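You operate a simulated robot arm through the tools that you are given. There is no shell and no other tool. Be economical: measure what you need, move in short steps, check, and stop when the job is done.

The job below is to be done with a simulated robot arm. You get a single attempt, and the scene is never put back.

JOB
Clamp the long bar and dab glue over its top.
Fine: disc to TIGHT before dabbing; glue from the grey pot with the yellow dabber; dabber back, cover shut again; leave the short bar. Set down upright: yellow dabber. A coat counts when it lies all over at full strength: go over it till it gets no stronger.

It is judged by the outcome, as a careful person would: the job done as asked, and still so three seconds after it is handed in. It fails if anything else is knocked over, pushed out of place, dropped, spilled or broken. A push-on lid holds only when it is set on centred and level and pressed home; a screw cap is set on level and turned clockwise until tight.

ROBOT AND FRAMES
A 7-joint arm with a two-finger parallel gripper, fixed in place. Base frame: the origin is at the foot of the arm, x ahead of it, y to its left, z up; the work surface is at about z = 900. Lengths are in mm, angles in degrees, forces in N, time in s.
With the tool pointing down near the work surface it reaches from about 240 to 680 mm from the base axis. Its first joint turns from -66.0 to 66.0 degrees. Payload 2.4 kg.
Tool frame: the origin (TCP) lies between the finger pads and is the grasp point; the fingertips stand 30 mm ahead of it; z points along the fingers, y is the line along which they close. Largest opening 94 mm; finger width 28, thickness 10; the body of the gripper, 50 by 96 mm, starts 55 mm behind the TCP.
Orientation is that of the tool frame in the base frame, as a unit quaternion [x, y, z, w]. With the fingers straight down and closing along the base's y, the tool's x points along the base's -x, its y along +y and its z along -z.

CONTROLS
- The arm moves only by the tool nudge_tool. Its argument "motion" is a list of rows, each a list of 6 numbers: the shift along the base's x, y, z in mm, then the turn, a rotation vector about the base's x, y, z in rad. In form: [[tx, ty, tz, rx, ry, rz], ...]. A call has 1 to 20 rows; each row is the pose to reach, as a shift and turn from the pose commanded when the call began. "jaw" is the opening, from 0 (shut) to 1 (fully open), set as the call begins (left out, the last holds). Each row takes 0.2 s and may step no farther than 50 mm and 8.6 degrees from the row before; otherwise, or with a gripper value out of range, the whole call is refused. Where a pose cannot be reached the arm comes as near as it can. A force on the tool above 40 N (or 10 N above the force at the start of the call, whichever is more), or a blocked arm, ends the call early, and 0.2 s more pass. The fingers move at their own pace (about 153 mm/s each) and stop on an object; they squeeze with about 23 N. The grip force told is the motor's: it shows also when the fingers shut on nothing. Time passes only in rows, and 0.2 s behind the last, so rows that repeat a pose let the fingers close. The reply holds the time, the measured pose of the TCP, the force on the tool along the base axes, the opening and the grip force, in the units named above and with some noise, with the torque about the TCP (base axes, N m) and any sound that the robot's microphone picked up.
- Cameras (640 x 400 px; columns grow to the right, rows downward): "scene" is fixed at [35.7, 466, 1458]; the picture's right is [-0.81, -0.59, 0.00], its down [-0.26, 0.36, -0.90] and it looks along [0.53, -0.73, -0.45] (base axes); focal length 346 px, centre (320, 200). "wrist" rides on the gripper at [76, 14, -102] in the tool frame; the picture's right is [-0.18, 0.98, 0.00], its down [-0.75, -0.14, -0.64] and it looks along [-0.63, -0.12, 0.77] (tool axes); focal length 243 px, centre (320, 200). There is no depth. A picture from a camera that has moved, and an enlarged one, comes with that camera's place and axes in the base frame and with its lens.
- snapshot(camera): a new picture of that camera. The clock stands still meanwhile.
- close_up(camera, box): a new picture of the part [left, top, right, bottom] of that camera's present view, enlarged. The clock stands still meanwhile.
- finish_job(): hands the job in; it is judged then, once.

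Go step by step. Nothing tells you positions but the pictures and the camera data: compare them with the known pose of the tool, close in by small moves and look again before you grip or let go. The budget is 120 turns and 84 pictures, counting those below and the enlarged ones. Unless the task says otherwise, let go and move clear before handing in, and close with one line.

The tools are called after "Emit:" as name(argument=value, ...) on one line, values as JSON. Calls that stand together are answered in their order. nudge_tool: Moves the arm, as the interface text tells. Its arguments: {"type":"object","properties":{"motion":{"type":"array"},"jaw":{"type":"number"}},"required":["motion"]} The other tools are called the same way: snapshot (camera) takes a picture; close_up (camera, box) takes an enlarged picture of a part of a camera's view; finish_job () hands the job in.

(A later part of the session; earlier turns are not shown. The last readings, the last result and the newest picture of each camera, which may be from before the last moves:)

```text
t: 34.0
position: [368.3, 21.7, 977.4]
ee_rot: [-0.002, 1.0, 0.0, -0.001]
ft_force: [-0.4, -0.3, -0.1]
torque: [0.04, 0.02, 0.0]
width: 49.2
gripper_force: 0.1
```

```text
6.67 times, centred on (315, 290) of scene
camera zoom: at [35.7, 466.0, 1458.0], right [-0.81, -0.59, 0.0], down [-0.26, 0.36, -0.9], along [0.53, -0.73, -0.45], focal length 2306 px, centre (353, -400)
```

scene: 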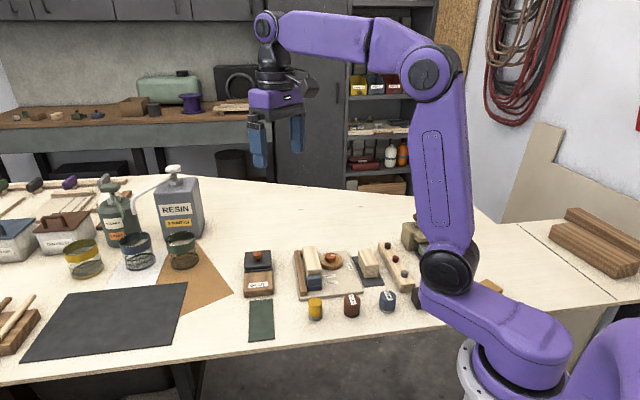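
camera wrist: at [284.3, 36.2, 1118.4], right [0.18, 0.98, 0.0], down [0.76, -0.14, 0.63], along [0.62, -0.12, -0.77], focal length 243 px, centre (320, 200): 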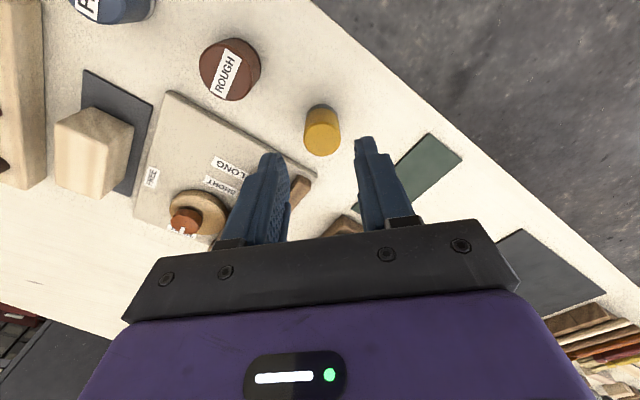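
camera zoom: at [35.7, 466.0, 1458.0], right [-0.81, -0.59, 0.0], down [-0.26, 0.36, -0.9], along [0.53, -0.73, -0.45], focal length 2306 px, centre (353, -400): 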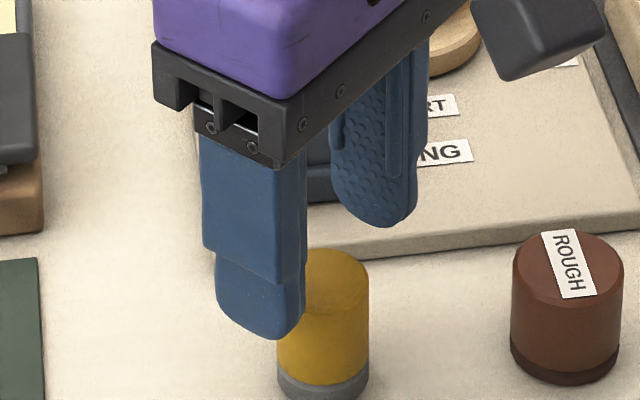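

The wrist view puts the dabber nearly on axis. I'll go down and grip it.

Emit:
nudge_tool(motion=[[1.5, -1, -8, 0, 0, 0], [1.5, -1, -17, 0, 0, 0], [1.5, -1, -25, 0, 0, 0], [1.5, -1, -25, 0, 0, 0]])

Emit:
nudge_tool(motion=[[0, 0, 0, 0, 0, 0], [0, 0, 0, 0, 0, 0], [0, 0, 0, 0, 0, 0]], jaw=0)

Emit:
close_up(camera="wrist", box=[200, 70, 440, 220])

Emit:
close_up(camera="scene", box=[275, 260, 355, 320])

```text
t: 35.0
position: [369.6, 21.3, 951.0]
ee_rot: [-0.001, 1.0, -0.001, -0.001]
ft_force: [0.1, 0.6, 0.1]
torque: [0.01, 0.01, 0.0]
width: 49.0
gripper_force: 0.0
```

```text
t: 35.8
position: [369.5, 21.2, 952.6]
ee_rot: [-0.001, 1.0, 0.0, 0.0]
ft_force: [1.1, 0.7, 0.2]
torque: [-0.01, 0.03, -0.01]
width: 27.8
gripper_force: 22.6
```

```text
2.67 times, centred on (320, 145) of wrist
camera zoom: at [292.7, 36.4, 1055.4], right [0.18, 0.98, 0.0], down [0.75, -0.14, 0.64], along [0.63, -0.12, -0.77], focal length 647 px, centre (320, 347)
```

zoom: 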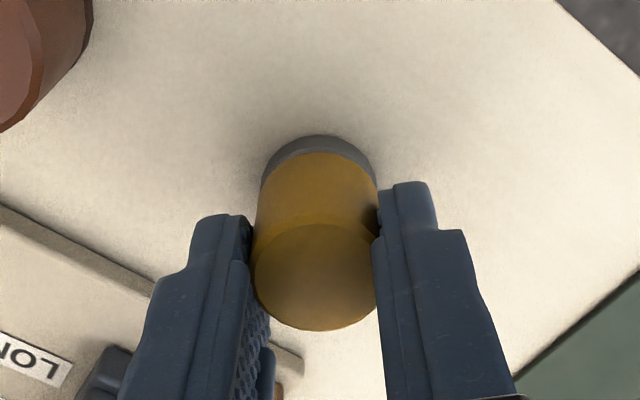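

```text
6.67 times, centred on (315, 290) of scene
camera zoom: at [35.7, 466.0, 1458.0], right [-0.81, -0.59, 0.0], down [-0.26, 0.36, -0.9], along [0.53, -0.73, -0.45], focal length 2306 px, centre (353, -400)
```

zoom: 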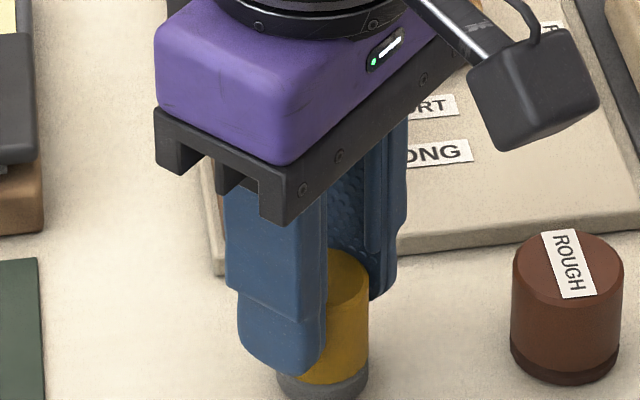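

The dabber is gripped (27.8 mm). I'll lift it and carry it above the glue.

Emit:
nudge_tool(motion=[[0, 0, 20, 0, 0, 0], [0, 0, 60, 0, 0, 0], [10, -2, 95, 0, 0, 0], [55, -10, 95, 0, 0, 0], [100, -20, 95, 0, 0, 0], [145, -29, 95, 0, 0, 0], [180, -37, 95, 0, 0, 0], [212, -42, 85, 0, 0, 0], [212, -42, 60, 0, 0, 0], [212, -42, 60, 0, 0, 0]])

Emit:
snapshot(camera="wrist")

Emit:
close_up(camera="scene", box=[210, 225, 306, 297])

```text
t: 38.0
position: [582.0, -19.6, 1012.2]
ee_rot: [-0.001, 1.0, 0.0, 0.0]
ft_force: [0.1, 1.1, -0.9]
torque: [-0.02, 0.02, 0.0]
width: 27.9
gripper_force: 23.2
```

```text
40 pictures are left
camera wrist: at [505.6, -6.4, 1115.7], right [0.18, 0.98, 0.0], down [0.75, -0.14, 0.64], along [0.63, -0.12, -0.77], focal length 243 px, centre (320, 200)
```

wrist: 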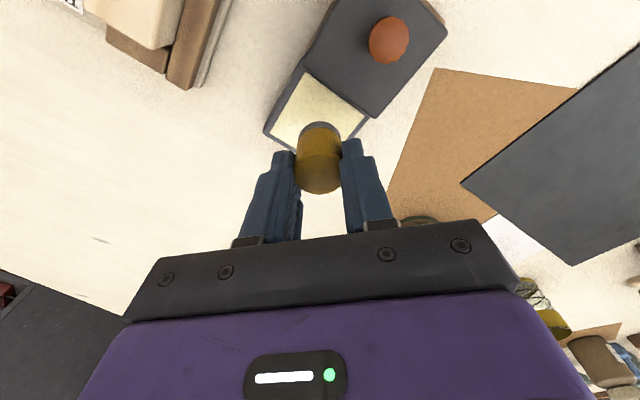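

```text
5.56 times, centred on (258, 261) of scene
camera zoom: at [35.7, 466.0, 1458.0], right [-0.81, -0.59, 0.0], down [-0.26, 0.36, -0.9], along [0.53, -0.73, -0.45], focal length 1922 px, centre (664, -139)
```

zoom: 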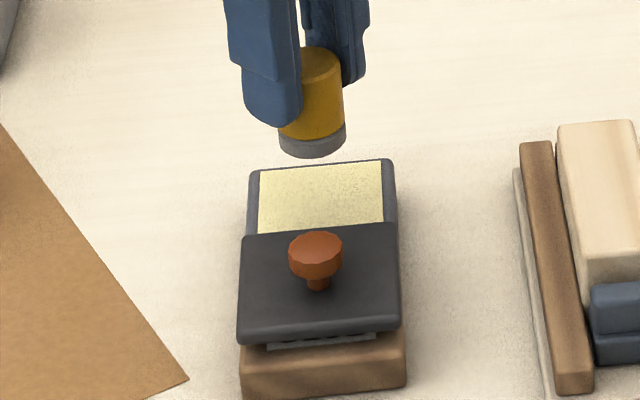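

Dabber is over the glue; I'll shift 2 mm and lower it gently, watching for contact.

Emit:
nudge_tool(motion=[[2, -2, -10, 0, 0, 0], [2, -2, -20, 0, 0, 0], [2, -2, -26, 0, 0, 0], [2, -2, -28, 0, 0, 0], [2, -2, -30, 0, 0, 0]])

Emit:
close_up(camera="scene", box=[210, 225, 306, 297])

```text
t: 39.2
position: [582.7, -21.9, 982.3]
ee_rot: [0.0, 1.0, 0.001, 0.0]
ft_force: [0.0, -0.1, 0.1]
torque: [0.0, 0.01, 0.0]
width: 28.0
gripper_force: 22.5
```

```text
5.56 times, centred on (258, 261) of scene
camera zoom: at [35.7, 466.0, 1458.0], right [-0.81, -0.59, 0.0], down [-0.26, 0.36, -0.9], along [0.53, -0.73, -0.45], focal length 1922 px, centre (664, -139)
```

zoom: 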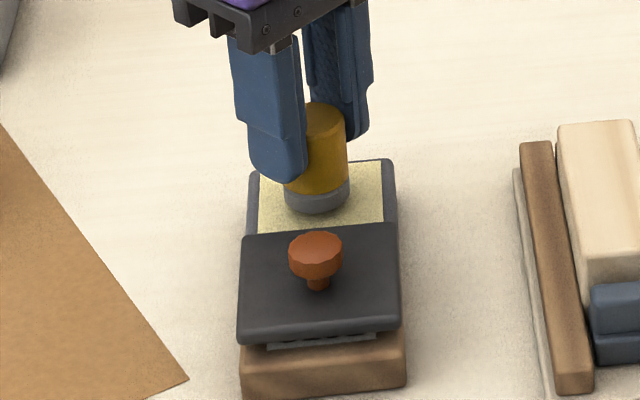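

Still no contact; lowering in small steps.

Emit:
nudge_tool(motion=[[0, 0, -1, 0, 0, 0], [0, 0, -2, 0, 0, 0], [0, 0, -3, 0, 0, 0], [0, 0, -4, 0, 0, 0]])

```text
t: 40.2
position: [584.3, -22.9, 978.3]
ee_rot: [0.0, 1.0, -0.001, 0.001]
ft_force: [0.2, 0.0, 0.4]
torque: [-0.02, 0.01, -0.01]
width: 27.9
gripper_force: 22.7
```

Emit:
nudge_tool(motion=[[0, 0, -1, 0, 0, 0], [0, 0, -2, 0, 0, 0], [0, 0, -3, 0, 0, 0], [0, 0, -4, 0, 0, 0], [0, 0, -5, 0, 0, 0]])

Emit:
close_up(camera="scene", box=[210, 225, 306, 297])

```text
t: 41.4
position: [584.1, -23.3, 974.6]
ee_rot: [-0.001, 1.0, 0.001, 0.001]
ft_force: [-3.7, 0.9, 21.7]
torque: [0.04, 0.15, -0.01]
width: 27.7
gripper_force: 23.0
```

```text
5.56 times, centred on (258, 261) of scene
camera zoom: at [35.1, 466.1, 1458.0], right [-0.81, -0.59, 0.0], down [-0.26, 0.36, -0.9], along [0.53, -0.73, -0.45], focal length 1922 px, centre (664, -139)
```

zoom: 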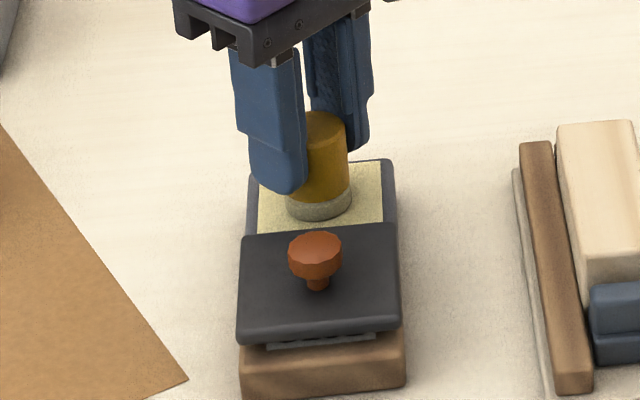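

The pad took glue (22 N at pad height 923). Now I'll lift off and go look at the bar from above.

Emit:
nudge_tool(motion=[[0, 0, 10, 0, 0, 0], [0, 0, 50, 0, 0, 0], [-10, -3, 95, 0, 0, 0], [-55, -14, 105, 0, 0, 0], [-100, -26, 105, 0, 0, 0], [-145, -37, 105, 0, 0, 0], [-184, -47, 105, 0, 0, 0], [-184, -47, 105, 0, 0, 0]])

Emit:
snapshot(camera="wrist")

Emit:
close_up(camera="scene", box=[290, 230, 370, 290])

```text
t: 43.2
position: [399.8, -69.2, 1079.7]
ee_rot: [-0.001, 1.0, 0.001, -0.001]
ft_force: [0.4, -0.8, -0.2]
torque: [0.02, 0.01, 0.01]
width: 27.7
gripper_force: 22.8
```

```text
36 pictures are left
camera wrist: at [322.8, -53.9, 1182.4], right [0.18, 0.98, 0.0], down [0.75, -0.14, 0.64], along [0.63, -0.12, -0.77], focal length 243 px, centre (320, 200)
```

wrist: 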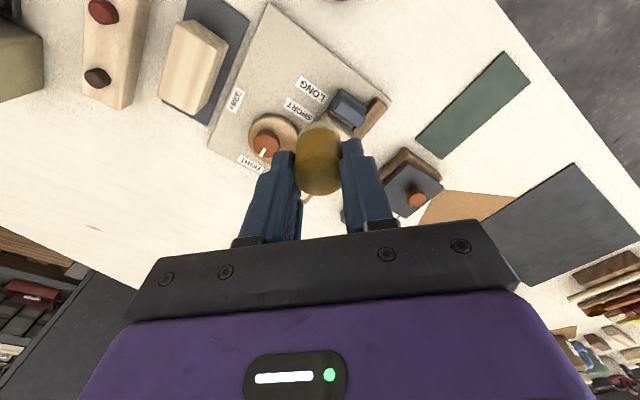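

```text
6.67 times, centred on (330, 260) of scene
camera zoom: at [35.7, 466.0, 1458.0], right [-0.81, -0.59, 0.0], down [-0.26, 0.36, -0.9], along [0.53, -0.73, -0.45], focal length 2306 px, centre (253, -200)
```

zoom: 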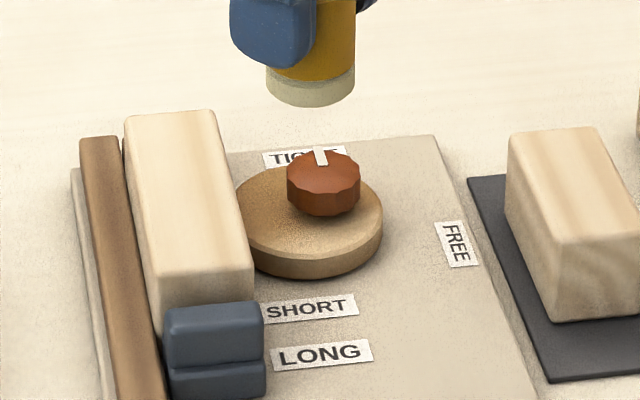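

The scene view places the bar centre at about (459,-87), with the top near 948. I'll lower the dabber over the centre, just clear of it, and compare.

Emit:
nudge_tool(motion=[[30, -9, -15, 0, 0, 0], [59, -18, -40, 0, 0, 0], [59, -18, -67, 0, 0, 0], [59, -18, -67, 0, 0, 0]])

Emit:
close_up(camera="scene", box=[290, 230, 370, 290])

Emit:
close_up(camera="wrist", box=[200, 50, 440, 200])

```text
t: 44.2
position: [458.2, -87.5, 1012.0]
ee_rot: [-0.001, 1.0, 0.0, 0.0]
ft_force: [-0.4, 0.0, -0.4]
torque: [-0.02, 0.0, -0.02]
width: 27.7
gripper_force: 23.0
```

```text
6.67 times, centred on (330, 260) of scene
camera zoom: at [35.7, 466.0, 1458.0], right [-0.81, -0.59, 0.0], down [-0.26, 0.36, -0.9], along [0.53, -0.73, -0.45], focal length 2306 px, centre (253, -200)
```

zoom: 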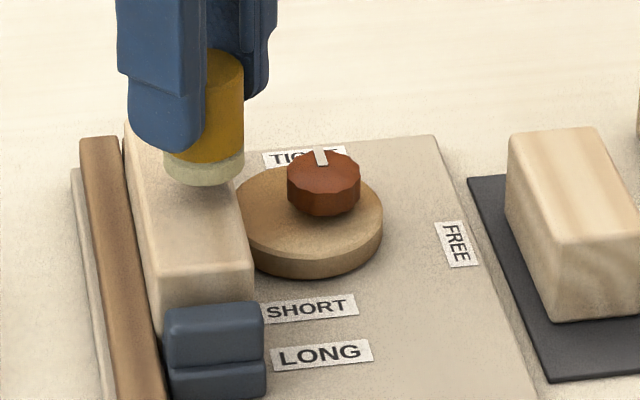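

```text
2.67 times, centred on (320, 125) of wrist
camera zoom: at [381.5, -72.0, 1115.1], right [0.18, 0.98, 0.0], down [0.75, -0.14, 0.64], along [0.63, -0.12, -0.77], focal length 647 px, centre (320, 400)
```

zoom: 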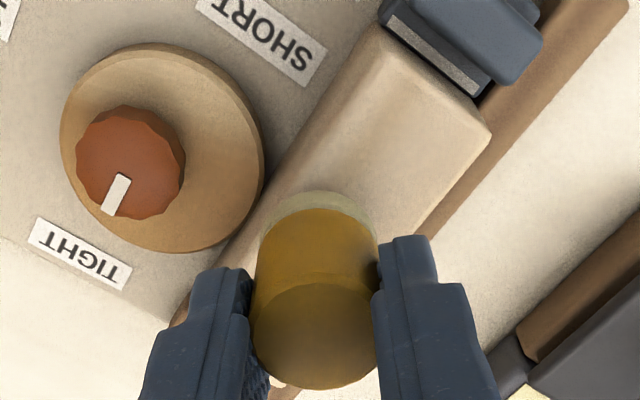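

The dabber is about 5 mm off the centre line; I take the bar centre as (465,-87), 104 × 36 mm. I'll go to the stop end and touch down gently.

Emit:
nudge_tool(motion=[[-10, 14, 0, 0, 0, 0], [-21.4, 28.5, 0, 0, 0, 0], [-21.4, 28.5, -6, 0, 0, 0], [-21.4, 28.5, -9, 0, 0, 0], [-21.4, 28.5, -10, 0, 0, 0], [-21.4, 28.5, -11, 0, 0, 0], [-21.4, 28.5, -12, 0, 0, 0]])

```text
t: 45.8
position: [437.7, -59.3, 999.2]
ee_rot: [-0.001, 1.0, 0.0, 0.0]
ft_force: [0.2, -0.1, 1.9]
torque: [-0.01, 0.0, -0.01]
width: 27.5
gripper_force: 23.3
```

Just touching. Press a little more.

Emit:
nudge_tool(motion=[[0, 0, -0.5, 0, 0, 0], [0, 0, -1, 0, 0, 0]])

```text
t: 46.4
position: [438.5, -59.3, 998.9]
ee_rot: [-0.001, 1.0, 0.0, 0.001]
ft_force: [-3.0, 0.4, 23.0]
torque: [0.0, 0.1, 0.0]
width: 27.6
gripper_force: 23.4
```

Contact found (1 mm ≈ 21 N). I'll drag a light serpentine over the top and then look at the effect.

Emit:
nudge_tool(motion=[[0, 0, 0.4, 0, 0, 0], [-8.4, -2.9, 0.4, 0, 0, 0], [7.2, -18.3, 0.4, 0, 0, 0], [22.8, -33.7, 0.4, 0, 0, 0], [38.4, -49.1, 0.4, 0, 0, 0], [54, -64.5, 0.4, 0, 0, 0], [59.6, -58.8, 0.4, 0, 0, 0], [65.2, -53.1, 0.4, 0, 0, 0], [49.6, -37.7, 0.4, 0, 0, 0], [34, -22.3, 0.4, 0, 0, 0], [18.4, -6.9, 0.4, 0, 0, 0], [2.8, 8.5, 0.4, 0, 0, 0], [-2.8, 2.8, 0.4, 0, 0, 0], [12.8, -12.6, 0.4, 0, 0, 0], [28.4, -28, 0.4, 0, 0, 0], [28.4, -28, 30, 0, 0, 0], [28.4, -28, 60, 0, 0, 0], [28.4, -28, 60, 0, 0, 0]])

Emit:
close_up(camera="scene", box=[290, 220, 370, 290])

```text
t: 50.2
position: [466.7, -86.0, 1057.9]
ee_rot: [-0.001, 1.0, 0.001, 0.0]
ft_force: [0.0, -0.5, -0.7]
torque: [-0.01, 0.01, -0.02]
width: 27.6
gripper_force: 23.1
```

```text
5.71 times, centred on (330, 255) of scene
camera zoom: at [35.7, 466.0, 1458.0], right [-0.81, -0.59, 0.0], down [-0.26, 0.36, -0.9], along [0.53, -0.73, -0.45], focal length 1977 px, centre (263, -114)
```

zoom: 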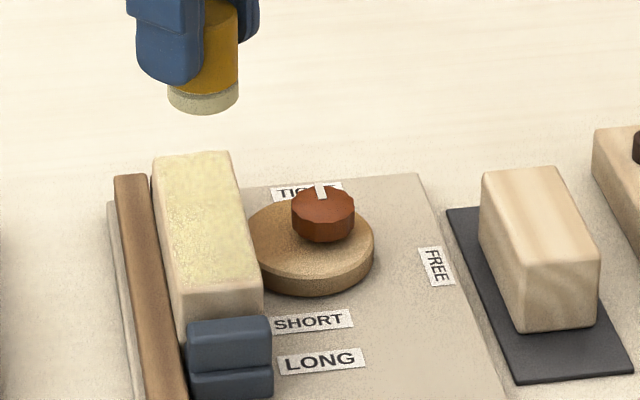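

Dragging works: a pale coat is laid over the top. I'll re-dip for a further coat.

Emit:
nudge_tool(motion=[[40, 22, 0, 0, 0, 0], [80, 44, 0, 0, 0, 0], [118, 64.5, 0, 0, 0, 0], [118, 64.5, -40, 0, 0, 0], [118, 64.5, -78, 0, 0, 0], [118, 64.5, -83, 0, 0, 0], [118, 64.5, -84.5, 0, 0, 0], [118, 64.5, -84.5, 0, 0, 0], [118, 64.5, -75, 0, 0, 0], [118, 64.5, -35, 0, 0, 0], [118, 64.5, 0, 0, 0, 0], [80, 44, 0, 0, 0, 0], [40, 22, 0, 0, 0, 0], [0, 0, 0, 0, 0, 0], [-28.4, 28, -30, 0, 0, 0], [-28.4, 28, -55, 0, 0, 0], [-28.4, 28, -59, 0, 0, 0]])

Emit:
nudge_tool(motion=[[-2.8, 2.8, -0.6, 0, 0, 0], [-8.4, -2.9, -0.6, 0, 0, 0], [2, -13, -0.6, 0, 0, 0], [12.5, -23.5, -0.6, 0, 0, 0], [22.8, -33.7, -0.6, 0, 0, 0], [33.2, -44, -0.6, 0, 0, 0], [43.5, -54, -0.6, 0, 0, 0], [54, -64.5, -0.6, 0, 0, 0], [59.6, -58.8, -0.6, 0, 0, 0], [65.2, -53.1, -0.6, 0, 0, 0], [54.8, -42.8, -0.6, 0, 0, 0], [44.5, -32.5, -0.6, 0, 0, 0], [34, -22.3, -0.6, 0, 0, 0], [23.5, -12, -0.6, 0, 0, 0], [13.2, -1.8, -0.6, 0, 0, 0], [2.8, 8.5, -0.6, 0, 0, 0], [-2.8, 2.8, -0.6, 0, 0, 0], [28.4, -28, -0.6, 0, 0, 0], [59.6, -58.8, -0.6, 0, 0, 0]])

Emit:
nudge_tool(motion=[[0, 0, 20, 0, 0, 0], [-16, 15, 50, 0, 0, 0], [-31.2, 30.8, 59.6, 0, 0, 0], [-31.2, 30.8, 59.6, 0, 0, 0]])

Emit:
close_up(camera="scene", box=[290, 220, 370, 290])

```text
t: 53.8
position: [436.7, -60.1, 998.5]
ee_rot: [0.0, 1.0, 0.0, 0.0]
ft_force: [0.5, -0.5, 0.7]
torque: [0.01, 0.0, -0.02]
width: 27.9
gripper_force: 23.1
```

```text
t: 57.8
position: [495.6, -117.6, 999.1]
ee_rot: [-0.001, 1.0, 0.001, -0.001]
ft_force: [-1.8, 2.2, 8.6]
torque: [0.09, 0.1, 0.01]
width: 27.7
gripper_force: 23.2
```

```text
t: 58.8
position: [463.6, -86.8, 1057.2]
ee_rot: [-0.001, 1.0, 0.0, -0.001]
ft_force: [0.0, 0.1, 0.3]
torque: [0.0, -0.02, 0.05]
width: 27.8
gripper_force: 23.5
```

```text
5.71 times, centred on (330, 255) of scene
camera zoom: at [35.7, 466.0, 1458.0], right [-0.81, -0.59, 0.0], down [-0.26, 0.36, -0.9], along [0.53, -0.73, -0.45], focal length 1977 px, centre (263, -114)
```

zoom: 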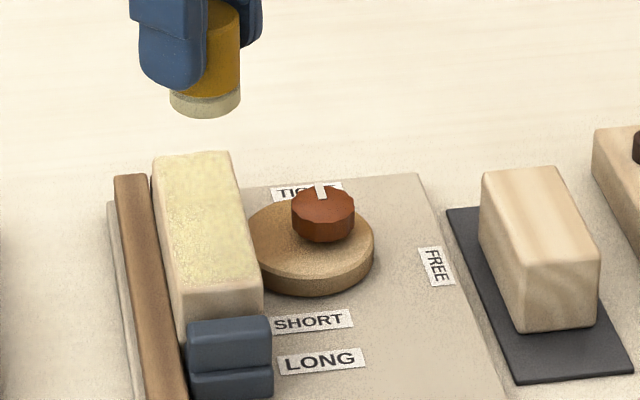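

I'll step aside to look at the coat from the wrist camera.

Emit:
nudge_tool(motion=[[-2, 45, 12, 0, 0, 0], [-5, 87, 22, 0, 0, 0], [-5, 87, 22, 0, 0, 0]])

Emit:
close_up(camera="wrist", box=[180, 70, 308, 150])

Emit:
close_up(camera="scene", box=[302, 242, 342, 277])

```text
t: 59.6
position: [460.8, -0.8, 1080.3]
ee_rot: [0.0, 1.0, 0.0, -0.001]
ft_force: [0.1, 0.1, -0.9]
torque: [0.01, -0.01, -0.04]
width: 27.9
gripper_force: 22.6
```

```text
5.00 times, centred on (244, 110) of wrist
camera zoom: at [385.0, 14.3, 1182.8], right [0.18, 0.98, 0.0], down [0.75, -0.14, 0.64], along [0.63, -0.12, -0.77], focal length 1213 px, centre (700, 650)
```

zoom: 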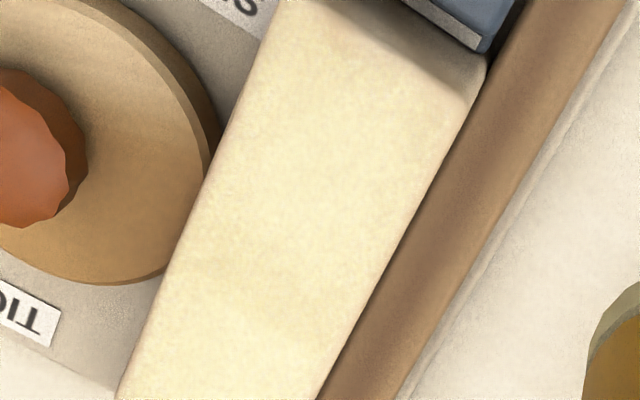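

```text
11.43 times, centred on (322, 260) of scene
camera zoom: at [35.7, 466.0, 1458.0], right [-0.81, -0.59, 0.0], down [-0.26, 0.36, -0.9], along [0.53, -0.73, -0.45], focal length 3954 px, centre (297, -480)
```

zoom: 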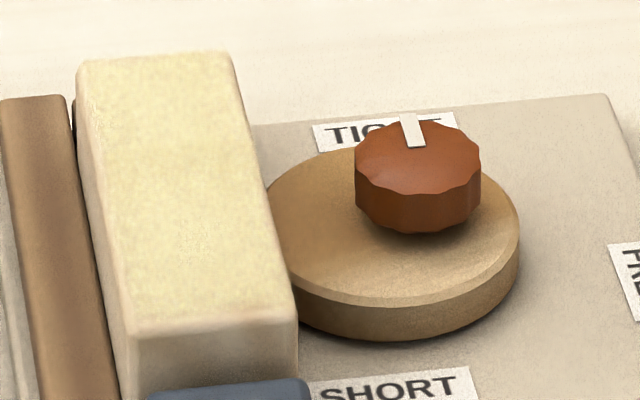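

The coat is already fairly even, a bit paler at the very ends. I'll re-dip and go over it again with slightly wider strokes.

Emit:
nudge_tool(motion=[[41, -8, -8, 0, 0, 0], [82, -15, -15, 0, 0, 0], [123, -22.5, -22, 0, 0, 0], [123, -22.5, -62, 0, 0, 0], [123, -22.5, -100, 0, 0, 0], [123, -22.5, -105, 0, 0, 0], [123, -22.5, -106.5, 0, 0, 0], [123, -22.5, -106.5, 0, 0, 0], [123, -22.5, -97, 0, 0, 0], [123, -22.5, -57, 0, 0, 0], [123, -22.5, -22, 0, 0, 0], [82, -45, -22, 0, 0, 0], [41, -67, -22, 0, 0, 0], [5, -65, -22, 0, 0, 0], [-23.4, -59, -50, 0, 0, 0], [-23.4, -59, -76, 0, 0, 0], [-23.4, -59, -81, 0, 0, 0]])

Emit:
nudge_tool(motion=[[-5.7, 5.6, -0.6, 0, 0, 0], [-12, -0.8, -0.6, 0, 0, 0], [-1.1, -11.5, -0.6, 0, 0, 0], [11, -23, -0.6, 0, 0, 0], [22.1, -34.4, -0.6, 0, 0, 0], [33.4, -45.6, -0.6, 0, 0, 0], [44.8, -56.8, -0.6, 0, 0, 0], [56.2, -68, -0.6, 0, 0, 0], [62.5, -61.6, -0.6, 0, 0, 0], [68.8, -55.2, -0.6, 0, 0, 0], [57.5, -44, -0.6, 0, 0, 0], [46, -32.8, -0.6, 0, 0, 0], [34.7, -21.6, -0.6, 0, 0, 0], [23.3, -10.4, -0.6, 0, 0, 0], [12, 0.8, -0.6, 0, 0, 0], [0.6, 12, -0.6, 0, 0, 0], [-5.7, 5.6, -0.6, 0, 0, 0], [12.8, -12.6, -0.6, 0, 0, 0], [37.6, -37.1, -0.6, 0, 0, 0], [62.5, -61.6, -0.6, 0, 0, 0]])

Emit:
nudge_tool(motion=[[-6.3, -6.4, 0, 0, 0, 0], [-24, 11, 0, 0, 0, 0], [-42, 29, 0, 0, 0, 0], [-60, 47, 0, 0, 0, 0], [-74.5, 60.8, 0, 0, 0, 0], [-68.2, 67.2, 0, 0, 0, 0], [-61.9, 73.6, 0, 0, 0, 0], [-46, 58, 0, 0, 0, 0], [-28, 40, 0, 0, 0, 0], [-10, 22, 0, 0, 0, 0], [6.3, 6.4, 0, 0, 0, 0], [0, 0, 0, 0, 0, 0], [-34.1, 33.6, 0, 0, 0, 0], [-34.1, 33.6, 20, 0, 0, 0], [-34.1, 33.6, 59.6, 0, 0, 0], [-36, 78, 70, 0, 0, 0], [-39.1, 120.6, 81.6, 0, 0, 0], [-39.1, 120.6, 81.6, 0, 0, 0]])

Emit:
close_up(camera="wrist", box=[180, 70, 308, 150])

Emit:
close_up(camera="scene", box=[302, 242, 342, 277])

```text
t: 63.2
position: [440.0, -59.0, 1000.5]
ee_rot: [-0.002, 1.0, 0.0, 0.0]
ft_force: [0.8, -0.3, -0.6]
torque: [0.01, 0.02, 0.03]
width: 27.8
gripper_force: 22.7
```

```text
t: 67.4
position: [502.5, -120.5, 1001.0]
ee_rot: [-0.002, 1.0, 0.0, -0.001]
ft_force: [0.5, 0.0, -1.0]
torque: [-0.01, -0.01, 0.02]
width: 27.9
gripper_force: 23.7
```

```text
t: 71.2
position: [459.4, -1.4, 1080.2]
ee_rot: [-0.001, 1.0, 0.0, 0.0]
ft_force: [-0.1, 0.3, 0.0]
torque: [0.02, -0.01, -0.03]
width: 27.8
gripper_force: 23.3
```

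```text
5.00 times, centred on (244, 110) of wrist
camera zoom: at [383.6, 13.1, 1183.9], right [0.18, 0.98, 0.0], down [0.75, -0.14, 0.64], along [0.63, -0.12, -0.77], focal length 1213 px, centre (700, 650)
```

zoom: 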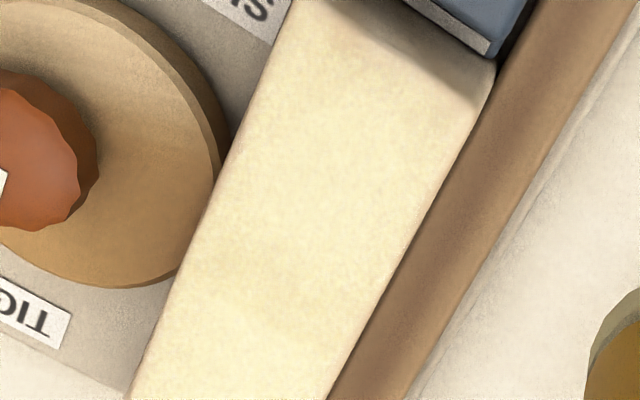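

```text
11.43 times, centred on (322, 260) of scene
camera zoom: at [35.7, 466.0, 1458.0], right [-0.81, -0.59, 0.0], down [-0.26, 0.36, -0.9], along [0.53, -0.73, -0.45], focal length 3954 px, centre (297, -480)
```

zoom: 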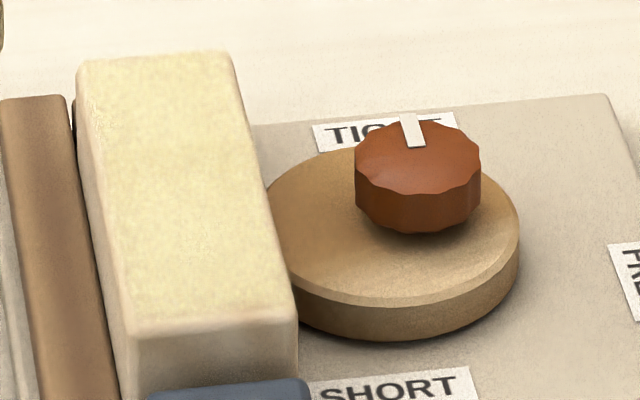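

The last pass ended with no contact force, so I'll verify contact this time. First the dip, stopping in the glue to read the force.

Emit:
nudge_tool(motion=[[41, -8, -8, 0, 0, 0], [82, -15, -15, 0, 0, 0], [123, -22.5, -22, 0, 0, 0], [123, -22.5, -62, 0, 0, 0], [123, -22.5, -100, 0, 0, 0], [123, -22.5, -105, 0, 0, 0], [123, -22.5, -106.5, 0, 0, 0], [123, -22.5, -107, 0, 0, 0]])

```text
t: 73.0
position: [585.3, -23.7, 972.4]
ee_rot: [-0.001, 1.0, 0.0, 0.0]
ft_force: [0.0, 0.0, 1.5]
torque: [0.03, -0.06, 0.0]
width: 27.7
gripper_force: 23.2
```

The dabber has slipped up about 1.5 mm in the grip. I'll press lower.

Emit:
nudge_tool(motion=[[0, 0, -0.6, 0, 0, 0], [0, 0, -1, 0, 0, 0], [0, 0, -1, 0, 0, 0]])

```text
t: 73.8
position: [584.2, -23.4, 972.9]
ee_rot: [-0.001, 1.0, -0.001, 0.001]
ft_force: [2.0, 1.4, 9.4]
torque: [0.04, -0.18, 0.03]
width: 27.7
gripper_force: 23.3
```

Good contact. Now back to the bar's stop end, then touch down with a force check.

Emit:
nudge_tool(motion=[[0, 0, 10, 0, 0, 0], [0, 0, 50, 0, 0, 0], [0, 0, 86, 0, 0, 0], [-41, -22.5, 86, 0, 0, 0], [-82, -44.5, 86, 0, 0, 0], [-118, -42.5, 86, 0, 0, 0], [-146.4, -36.5, 58, 0, 0, 0], [-146.4, -36.5, 32, 0, 0, 0], [-146.4, -36.5, 27, 0, 0, 0], [-146.4, -36.5, 26, 0, 0, 0], [-146.4, -36.5, 25.3, 0, 0, 0], [-146.4, -36.5, 24.8, 0, 0, 0]])

```text
t: 76.4
position: [438.0, -59.7, 997.4]
ee_rot: [-0.001, 1.0, 0.0, 0.0]
ft_force: [-3.0, -1.9, 10.9]
torque: [-0.08, 0.09, 0.01]
width: 27.8
gripper_force: 23.5
```

Contact at 11 N. Now a wide serpentine at this height, twice.

Emit:
nudge_tool(motion=[[-5.7, 5.6, -0.2, 0, 0, 0], [-12, -0.8, -0.2, 0, 0, 0], [-1.1, -11.5, -0.2, 0, 0, 0], [11, -23, -0.2, 0, 0, 0], [22.1, -34.4, -0.2, 0, 0, 0], [33.4, -45.6, -0.2, 0, 0, 0], [44.8, -56.8, -0.2, 0, 0, 0], [56.2, -68, -0.2, 0, 0, 0], [62.5, -61.6, -0.2, 0, 0, 0], [68.8, -55.2, -0.2, 0, 0, 0], [57.5, -44, -0.2, 0, 0, 0], [46, -32.8, -0.2, 0, 0, 0], [34.7, -21.6, -0.2, 0, 0, 0], [23.3, -10.4, -0.2, 0, 0, 0], [12, 0.8, -0.2, 0, 0, 0], [0.6, 12, -0.2, 0, 0, 0], [-5.7, 5.6, -0.2, 0, 0, 0], [12.8, -12.6, -0.2, 0, 0, 0], [37.6, -37.1, -0.2, 0, 0, 0], [62.5, -61.6, -0.2, 0, 0, 0]])

Emit:
nudge_tool(motion=[[-6.3, -6.4, -0.2, 0, 0, 0], [-24, 11, -0.2, 0, 0, 0], [-42, 29, -0.2, 0, 0, 0], [-60, 47, -0.2, 0, 0, 0], [-74.5, 60.8, -0.2, 0, 0, 0], [-68.2, 67.2, -0.2, 0, 0, 0], [-61.9, 73.6, -0.2, 0, 0, 0], [-46, 58, -0.2, 0, 0, 0], [-28, 40, -0.2, 0, 0, 0], [-10, 22, -0.2, 0, 0, 0], [6.3, 6.4, -0.2, 0, 0, 0], [0, 0, -0.2, 0, 0, 0], [-34.1, 33.6, -0.2, 0, 0, 0]])

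Emit:
nudge_tool(motion=[[0, 0, 20, 0, 0, 0], [0, 0, 60, 0, 0, 0], [-2, 45, 72, 0, 0, 0], [-5, 87, 82, 0, 0, 0], [-5, 87, 82, 0, 0, 0]])

Emit:
close_up(camera="wrist", box=[180, 70, 308, 150])

Emit:
close_up(camera="scene", box=[302, 242, 342, 277])

```text
t: 80.6
position: [501.7, -121.7, 997.6]
ee_rot: [-0.001, 1.0, 0.001, -0.001]
ft_force: [-0.4, 0.5, -0.6]
torque: [0.0, 0.0, 0.01]
width: 27.6
gripper_force: 23.3
```

```text
t: 83.4
position: [465.1, -87.4, 998.4]
ee_rot: [-0.001, 1.0, 0.001, -0.001]
ft_force: [-1.0, 0.1, -0.3]
torque: [-0.02, -0.05, 0.0]
width: 27.6
gripper_force: 23.5
```

```text
t: 84.6
position: [461.3, -1.1, 1079.6]
ee_rot: [-0.001, 1.0, 0.0, -0.002]
ft_force: [0.3, 0.0, -0.3]
torque: [0.0, 0.01, 0.02]
width: 27.8
gripper_force: 23.2
```

```text
5.00 times, centred on (244, 110) of wrist
camera zoom: at [384.9, 14.3, 1182.6], right [0.18, 0.98, 0.0], down [0.75, -0.14, 0.64], along [0.63, -0.12, -0.77], focal length 1213 px, centre (700, 650)
```

zoom: 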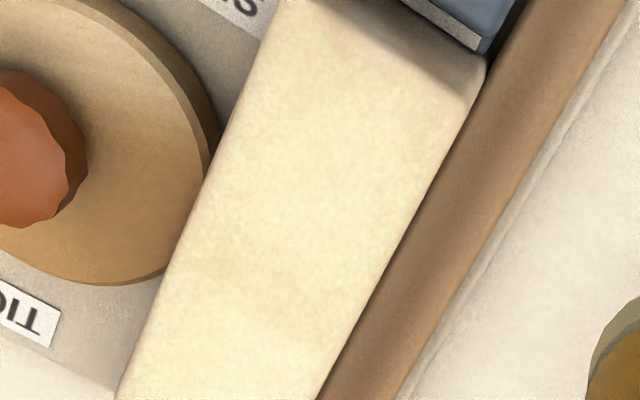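

```text
11.43 times, centred on (322, 260) of scene
camera zoom: at [35.7, 466.0, 1458.0], right [-0.81, -0.59, 0.0], down [-0.26, 0.36, -0.9], along [0.53, -0.73, -0.45], focal length 3954 px, centre (297, -480)
```

zoom: 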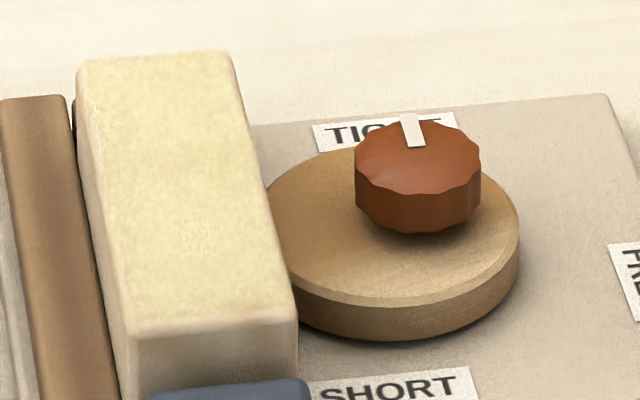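

The contact relaxes as the dabber slips a little in the grip. I'll re-dip and do one more pass, lowering gradually to keep pressure.

Emit:
nudge_tool(motion=[[41, -8, -7, 0, 0, 0], [82, -15, -14, 0, 0, 0], [123, -22.5, -20, 0, 0, 0], [123, -22.5, -60, 0, 0, 0], [123, -22.5, -98, 0, 0, 0], [123, -22.5, -105.4, 0, 0, 0], [123, -22.5, -106.4, 0, 0, 0], [123, -22.5, -107.2, 0, 0, 0], [123, -22.5, -107.8, 0, 0, 0]])

```text
t: 86.6
position: [584.1, -24.6, 971.5]
ee_rot: [-0.001, 1.0, -0.001, 0.0]
ft_force: [-1.0, 0.5, 12.2]
torque: [0.0, -0.03, 0.0]
width: 27.6
gripper_force: 22.9
```

Good. Back to the bar for a gradual-pressure pass.

Emit:
nudge_tool(motion=[[0, 0, 10, 0, 0, 0], [0, 0, 50, 0, 0, 0], [0, 0, 86, 0, 0, 0], [-41, -22.5, 86, 0, 0, 0], [-82, -44.5, 86, 0, 0, 0], [-118, -42.5, 86, 0, 0, 0], [-146.4, -36.5, 58, 0, 0, 0], [-146.4, -36.5, 32, 0, 0, 0], [-146.4, -36.5, 27, 0, 0, 0], [-146.4, -36.5, 26, 0, 0, 0], [-146.4, -36.5, 25.2, 0, 0, 0], [-146.4, -36.5, 24.8, 0, 0, 0]])

Emit:
nudge_tool(motion=[[-5.7, 5.6, -0.1, 0, 0, 0], [-12, -0.8, -0.2, 0, 0, 0], [-1.1, -11.5, -0.3, 0, 0, 0], [11, -23, -0.4, 0, 0, 0], [22.1, -34.4, -0.5, 0, 0, 0], [33.4, -45.6, -0.6, 0, 0, 0], [44.8, -56.8, -0.7, 0, 0, 0], [56.2, -68, -0.8, 0, 0, 0], [62.5, -61.6, -0.9, 0, 0, 0], [68.8, -55.2, -1.0, 0, 0, 0], [57.5, -44, -1.1, 0, 0, 0], [46, -32.8, -1.2, 0, 0, 0], [34.7, -21.6, -1.3, 0, 0, 0], [23.3, -10.4, -1.4, 0, 0, 0], [12, 0.8, -1.5, 0, 0, 0], [0.6, 12, -1.6, 0, 0, 0], [-5.7, 5.6, -1.7, 0, 0, 0], [12.8, -12.6, -1.8, 0, 0, 0], [37.6, -37.1, -1.9, 0, 0, 0], [62.5, -61.6, -2.0, 0, 0, 0]])

```text
t: 89.2
position: [437.1, -59.3, 996.0]
ee_rot: [-0.001, 1.0, 0.0, 0.001]
ft_force: [-5.7, 1.8, 28.2]
torque: [0.07, 0.23, 0.0]
width: 27.8
gripper_force: 22.6
```

```text
t: 90.0
position: [430.4, -62.9, 997.3]
ee_rot: [-0.003, 1.0, 0.002, -0.002]
ft_force: [-1.1, -1.1, 12.2]
torque: [-0.07, -0.04, -0.01]
width: 27.8
gripper_force: 23.0
stopped in row 3: the force on the tool passed its limit at 43 N (the readings are from after the stop); the commanded pose is now the measured one
```

The force was in fact high at this end, so the far end must be slightly lower. I'll continue down this side and read the force at the far end.

Emit:
nudge_tool(motion=[[5.6, -7.9, 0, 0, 0, 0], [17.7, -19.4, -0.1, 0, 0, 0], [28.8, -30.8, -0.2, 0, 0, 0], [40.1, -42, -0.3, 0, 0, 0], [51.5, -53.2, -0.4, 0, 0, 0], [60.5, -62, -0.5, 0, 0, 0]])

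```text
t: 91.3
position: [490.4, -124.2, 996.2]
ee_rot: [-0.003, 1.0, 0.002, -0.003]
ft_force: [-4.2, 4.5, 19.4]
torque: [0.22, 0.13, 0.01]
width: 27.7
gripper_force: 23.4
```

Contact 19 N at the far end now. I'll do the other side and the middle.

Emit:
nudge_tool(motion=[[7.5, 5.5, 0, 0, 0, 0], [14.6, 10.5, 0, 0, 0, 0], [3.7, 21.2, 0, 0, 0, 0], [-7.2, 32, 0.1, 0, 0, 0], [-18, 42.7, 0.1, 0, 0, 0], [-29, 53.5, 0.2, 0, 0, 0], [-40, 64.2, 0.25, 0, 0, 0], [-50.7, 74.9, 0.3, 0, 0, 0], [-57, 68.5, 0.3, 0, 0, 0]])

Emit:
nudge_tool(motion=[[11, -11, -0.05, 0, 0, 0], [22, -22, -0.1, 0, 0, 0], [33, -33, -0.15, 0, 0, 0], [44, -44, -0.2, 0, 0, 0], [55, -55, -0.25, 0, 0, 0], [66.7, -65.8, -0.3, 0, 0, 0]])

```text
t: 93.3
position: [434.9, -55.6, 996.5]
ee_rot: [-0.003, 1.0, 0.002, -0.001]
ft_force: [4.6, 7.7, 22.9]
torque: [0.25, -0.42, 0.04]
width: 27.8
gripper_force: 22.5
```

```text
t: 93.7
position: [440.1, -62.3, 996.6]
ee_rot: [-0.004, 1.0, 0.003, -0.004]
ft_force: [-1.5, -1.0, 11.6]
torque: [-0.12, -0.03, -0.02]
width: 27.8
gripper_force: 23.2
stopped in row 1: the force on the tool passed its limit at 44 N (the readings are from after the stop); the commanded pose is now the measured one
```

Continuing the middle stroke with a touch less pressure.

Emit:
nudge_tool(motion=[[10, -10, 0.3, 0, 0, 0], [20, -20, 0.2, 0, 0, 0], [30, -30, 0.1, 0, 0, 0], [40, -40, 0, 0, 0, 0], [50, -50, -0.1, 0, 0, 0], [58, -58, -0.1, 0, 0, 0]])

Emit:
nudge_tool(motion=[[0, 0, 20, -0.006, -0.008, 0], [-33, 33, 60, -0.006, -0.008, 0], [-36, 75, 72, -0.006, -0.008, 0], [-38, 120, 82, -0.006, -0.008, 0], [-38, 120, 82, -0.006, -0.008, 0]])

Emit:
close_up(camera="wrist", box=[140, 70, 308, 175])

Emit:
close_up(camera="scene", box=[302, 242, 342, 277])

```text
t: 95.1
position: [498.1, -120.8, 996.9]
ee_rot: [-0.004, 1.0, 0.003, -0.004]
ft_force: [-3.9, 4.7, 20.5]
torque: [0.23, 0.15, -0.02]
width: 27.6
gripper_force: 23.1
```

```text
refused: row 2 steps farther than a row can; nothing moved
```

```text
3.81 times, centred on (224, 122) of wrist
camera zoom: at [421.2, -106.0, 1100.0], right [0.18, 0.98, 0.0], down [0.76, -0.14, 0.64], along [0.63, -0.11, -0.77], focal length 924 px, centre (686, 495)
```

zoom: 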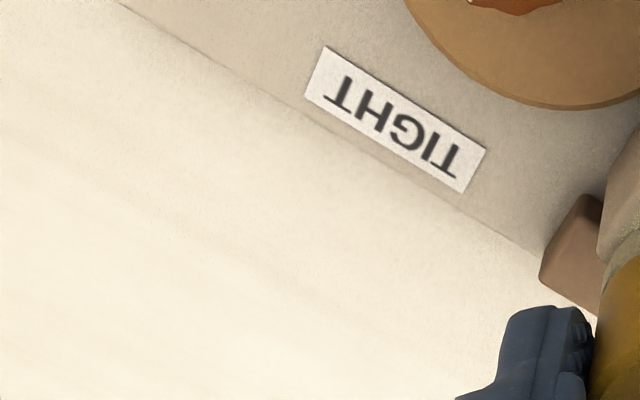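

```text
11.43 times, centred on (322, 260) of scene
camera zoom: at [35.2, 466.2, 1457.9], right [-0.81, -0.59, 0.0], down [-0.26, 0.36, -0.9], along [0.53, -0.73, -0.45], focal length 3954 px, centre (297, -480)
```

zoom: 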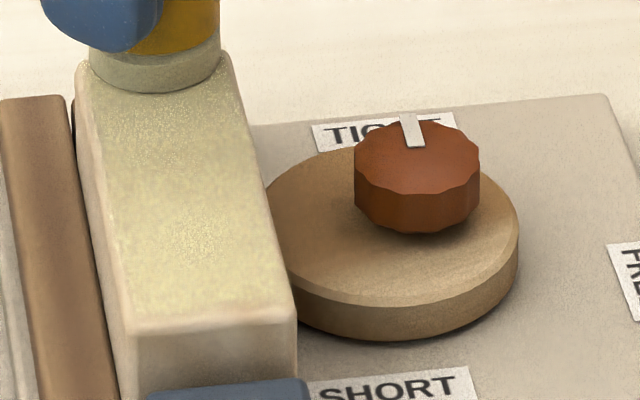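

The move was refused (step too long); I'll lift in shorter steps and look again.

Emit:
nudge_tool(motion=[[0, 0, 20, -0.006, -0.008, 0], [-18, 18, 50, -0.006, -0.008, 0], [-33, 55, 65, -0.006, -0.008, 0], [-36, 95, 80, -0.006, -0.008, 0], [-38, 120, 82, -0.006, -0.008, 0], [-38, 120, 82, -0.006, -0.008, 0]])

Emit:
close_up(camera="wrist", box=[180, 60, 324, 170])

Emit:
close_up(camera="scene", box=[302, 242, 342, 277])

```text
t: 96.5
position: [459.3, 0.2, 1078.1]
ee_rot: [-0.004, 1.0, 0.0, 0.0]
ft_force: [1.2, 0.1, -0.1]
torque: [0.02, 0.0, 0.01]
width: 27.6
gripper_force: 23.0
```

```text
3.64 times, centred on (252, 115) of wrist
camera zoom: at [382.6, 15.1, 1181.5], right [0.18, 0.98, 0.0], down [0.76, -0.14, 0.64], along [0.63, -0.11, -0.77], focal length 882 px, centre (567, 509)
```

zoom: 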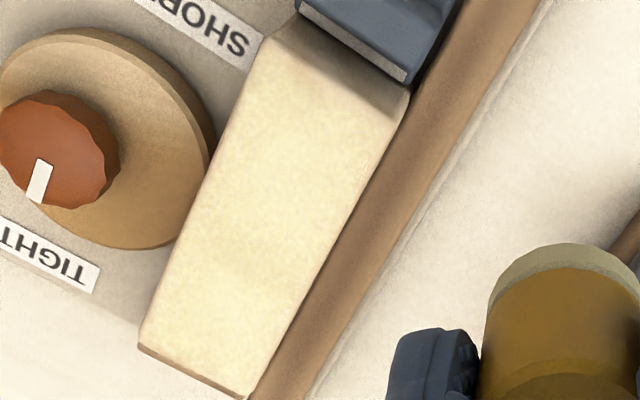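

```text
11.43 times, centred on (322, 260) of scene
camera zoom: at [35.7, 466.0, 1458.0], right [-0.81, -0.59, 0.0], down [-0.26, 0.36, -0.9], along [0.53, -0.73, -0.45], focal length 3954 px, centre (297, -480)
```

zoom: 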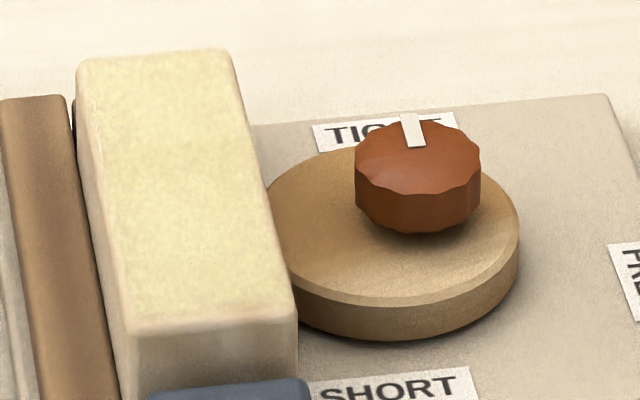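

The coat covers the whole top with no visible change in the last passes. One more dip and confirming pass, reaching right to the edges.

Emit:
nudge_tool(motion=[[41, -8, -7, 0, 0, 0], [82, -15, -14, 0, 0, 0], [124, -23, -20, 0, 0, 0], [124, -23, -60, 0, 0, 0], [124, -23, -95, 0, 0, 0], [124, -23, -102, 0, 0, 0], [124, -23, -104, 0, 0, 0], [124, -23, -105, 0, 0, 0], [124, -23, -105.7, 0, 0, 0]])

```text
t: 98.5
position: [583.9, -21.9, 971.9]
ee_rot: [-0.004, 1.0, 0.0, 0.0]
ft_force: [0.3, -0.2, 0.3]
torque: [0.0, 0.03, 0.04]
width: 27.8
gripper_force: 23.1
```

Emit:
nudge_tool(motion=[[0, 0, -0.6, 0, 0, 0], [0, 0, -1.2, 0, 0, 0], [0, 0, -1.6, 0, 0, 0]])

```text
t: 99.3
position: [583.3, -21.8, 970.0]
ee_rot: [-0.004, 1.0, 0.0, 0.002]
ft_force: [-5.0, -1.2, 24.1]
torque: [-0.04, 0.21, 0.04]
width: 27.5
gripper_force: 23.2
```

Contact 24 N. Now back to the bar.

Emit:
nudge_tool(motion=[[0, 0, 10, 0, 0, 0], [0, 0, 50, 0, 0, 0], [0, 0, 86, 0, 0, 0], [-41, -22.5, 86, 0, 0, 0], [-82, -44.5, 86, 0, 0, 0], [-118, -42.5, 86, 0, 0, 0], [-146.4, -36.5, 58, 0, 0, 0], [-146.4, -36.5, 32, 0, 0, 0], [-146.4, -36.5, 27, 0, 0, 0], [-146.4, -36.5, 26, 0, 0, 0], [-146.4, -36.5, 25.5, 0, 0, 0]])

```text
t: 101.7
position: [436.4, -59.4, 996.7]
ee_rot: [-0.004, 1.0, 0.0, 0.001]
ft_force: [-0.8, 1.8, 11.5]
torque: [0.0, -0.02, 0.01]
width: 27.9
gripper_force: 22.6
```

Emit:
nudge_tool(motion=[[-6.4, 6.3, 0, 0, 0, 0], [-13.4, -0.8, 0, 0, 0, 0], [0.5, -14.5, 0, 0, 0, 0], [14.4, -28.2, -0.1, 0, 0, 0], [28.3, -42, -0.2, 0, 0, 0], [42.2, -55.7, -0.2, 0, 0, 0], [56.2, -69.4, -0.2, 0, 0, 0], [63.2, -62.3, -0.2, 0, 0, 0]])

Emit:
nudge_tool(motion=[[7, 7.1, 0, 0, 0, 0], [-7, 20.8, 0, 0, 0, 0], [-21, 34.5, 0, 0, 0, 0], [-35, 48.2, 0, 0, 0, 0], [-49, 62, 0.1, 0, 0, 0], [-62.6, 75.7, 0.1, 0, 0, 0], [-69.6, 68.6, 0.1, 0, 0, 0]])

Emit:
nudge_tool(motion=[[14, -13.8, 0, 0, 0, 0], [28, -27.6, -0.1, 0, 0, 0], [42, -41.4, -0.1, 0, 0, 0], [56, -55, -0.1, 0, 0, 0], [69.6, -68.6, -0.1, 0, 0, 0]])

```text
t: 102.9
position: [461.4, -94.7, 996.2]
ee_rot: [-0.005, 1.0, -0.001, 0.001]
ft_force: [0.9, -0.2, 9.2]
torque: [-0.03, -0.01, 0.01]
width: 27.9
gripper_force: 23.1
stopped in row 5: the force on the tool passed its limit at 42 N (the readings are from after the stop); the commanded pose is now the measured one
```

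```text
t: 104.5
position: [389.7, -25.4, 994.5]
ee_rot: [-0.005, 1.0, 0.0, 0.0]
ft_force: [0.3, -0.8, -0.9]
torque: [0.02, -0.02, 0.0]
width: 27.9
gripper_force: 23.1
```

```text
t: 105.3
position: [418.1, -52.6, 994.3]
ee_rot: [-0.008, 1.0, 0.005, -0.014]
ft_force: [-4.4, 6.3, -0.1]
torque: [0.28, 0.19, 0.02]
width: 28.2
gripper_force: 23.3
stopped in row 3: the force on the tool passed its limit at 51 N (the readings are from after the stop); the commanded pose is now the measured one
```

A force stop in the first of those calls threw off the following ones, and the dabber bumped the bar's end. I'll lift and inspect.

Emit:
nudge_tool(motion=[[-1, 1, 10, 0, 0, 0], [-1, 1, 40, 0, 0, 0], [20, 35, 60, 0, 0, 0], [40, 55, 80, 0, 0, 0], [40, 55, 80, 0, 0, 0]])

Emit:
snapshot(camera="wrist")

Emit:
close_up(camera="scene", box=[285, 215, 375, 295])

```text
t: 106.5
position: [459.5, 0.6, 1074.8]
ee_rot: [-0.006, 1.0, 0.005, -0.013]
ft_force: [-0.1, 0.9, -1.0]
torque: [-0.04, -0.01, -0.01]
width: 27.5
gripper_force: 23.1
```

```text
20 pictures are left
camera wrist: at [385.2, 14.0, 1180.5], right [0.17, 0.99, 0.01], down [0.77, -0.14, 0.62], along [0.61, -0.1, -0.78], focal length 243 px, centre (320, 200)
```

wrist: 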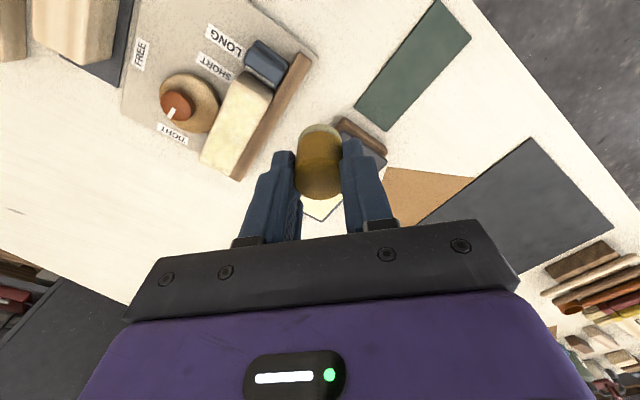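

```text
5.00 times, centred on (330, 255) of scene
camera zoom: at [35.7, 466.0, 1458.0], right [-0.81, -0.59, 0.0], down [-0.26, 0.36, -0.9], along [0.53, -0.73, -0.45], focal length 1730 px, centre (270, -75)
```

zoom: 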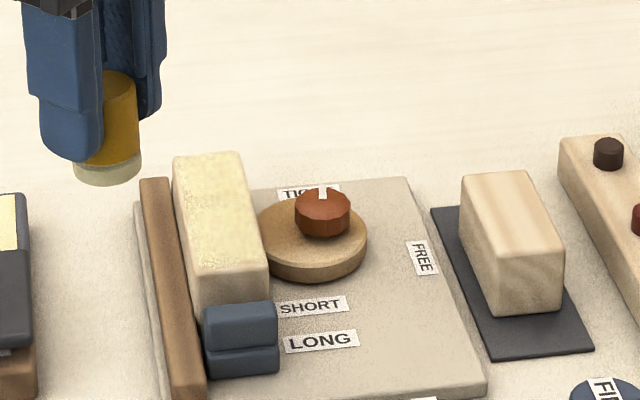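

Bar, stop and disc are all still in place. The tool got tilted 1.5°; I'll straighten it and check the dabber in the grip.

Emit:
nudge_tool(motion=[[0, 0, 5, -0.0098, -0.026, -0.01], [0, 0, 5, -0.0098, -0.026, -0.01]])

Emit:
close_up(camera="scene", box=[275, 205, 335, 265])

Emit:
close_up(camera="wrist", box=[180, 60, 360, 210])

```text
t: 107.1
position: [458.8, 0.7, 1079.4]
ee_rot: [-0.003, 1.0, 0.001, 0.0]
ft_force: [-0.5, 0.5, -1.5]
torque: [0.02, -0.02, -0.02]
width: 27.7
gripper_force: 23.4
```

```text
6.67 times, centred on (305, 235) of scene
camera zoom: at [35.7, 466.0, 1458.0], right [-0.81, -0.59, 0.0], down [-0.26, 0.36, -0.9], along [0.53, -0.73, -0.45], focal length 2306 px, centre (420, -33)
```

zoom: 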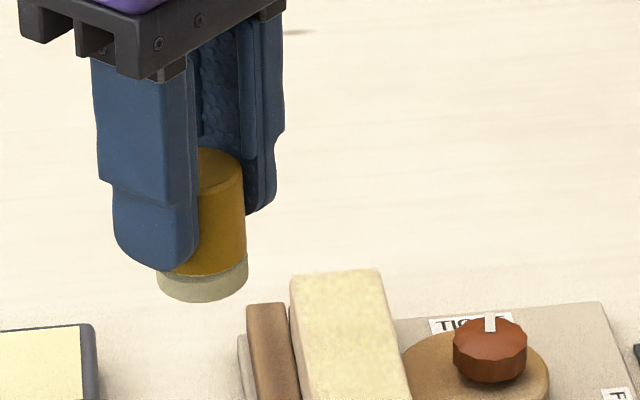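

```text
2.67 times, centred on (270, 135) of wrist
camera zoom: at [382.1, 15.4, 1182.8], right [0.18, 0.98, 0.0], down [0.75, -0.14, 0.64], along [0.63, -0.12, -0.77], focal length 647 px, centre (453, 373)
```

zoom: 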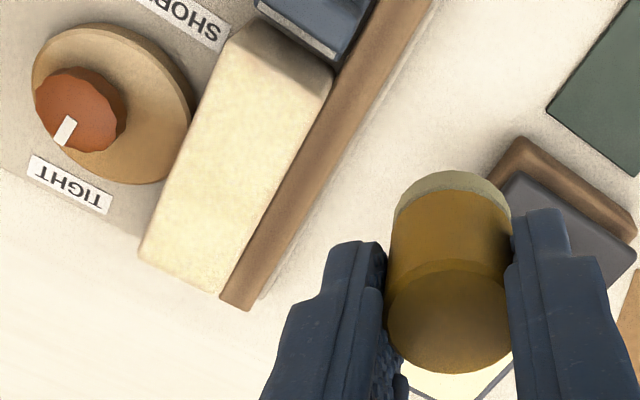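

The dabber is still held well. I'll do one final light pass, checking the touch-down force first.

Emit:
nudge_tool(motion=[[-10, -30, -15, 0, 0, 0], [-22, -59.5, -45, 0, 0, 0], [-22, -59.5, -75, 0, 0, 0], [-22, -59.5, -80, 0, 0, 0], [-22, -59.5, -81, 0, 0, 0], [-22, -59.5, -82, 0, 0, 0]])

```text
t: 108.5
position: [436.3, -58.2, 998.1]
ee_rot: [-0.003, 1.0, -0.001, 0.001]
ft_force: [-0.1, 0.4, 2.7]
torque: [0.01, -0.05, 0.02]
width: 27.8
gripper_force: 22.4
```

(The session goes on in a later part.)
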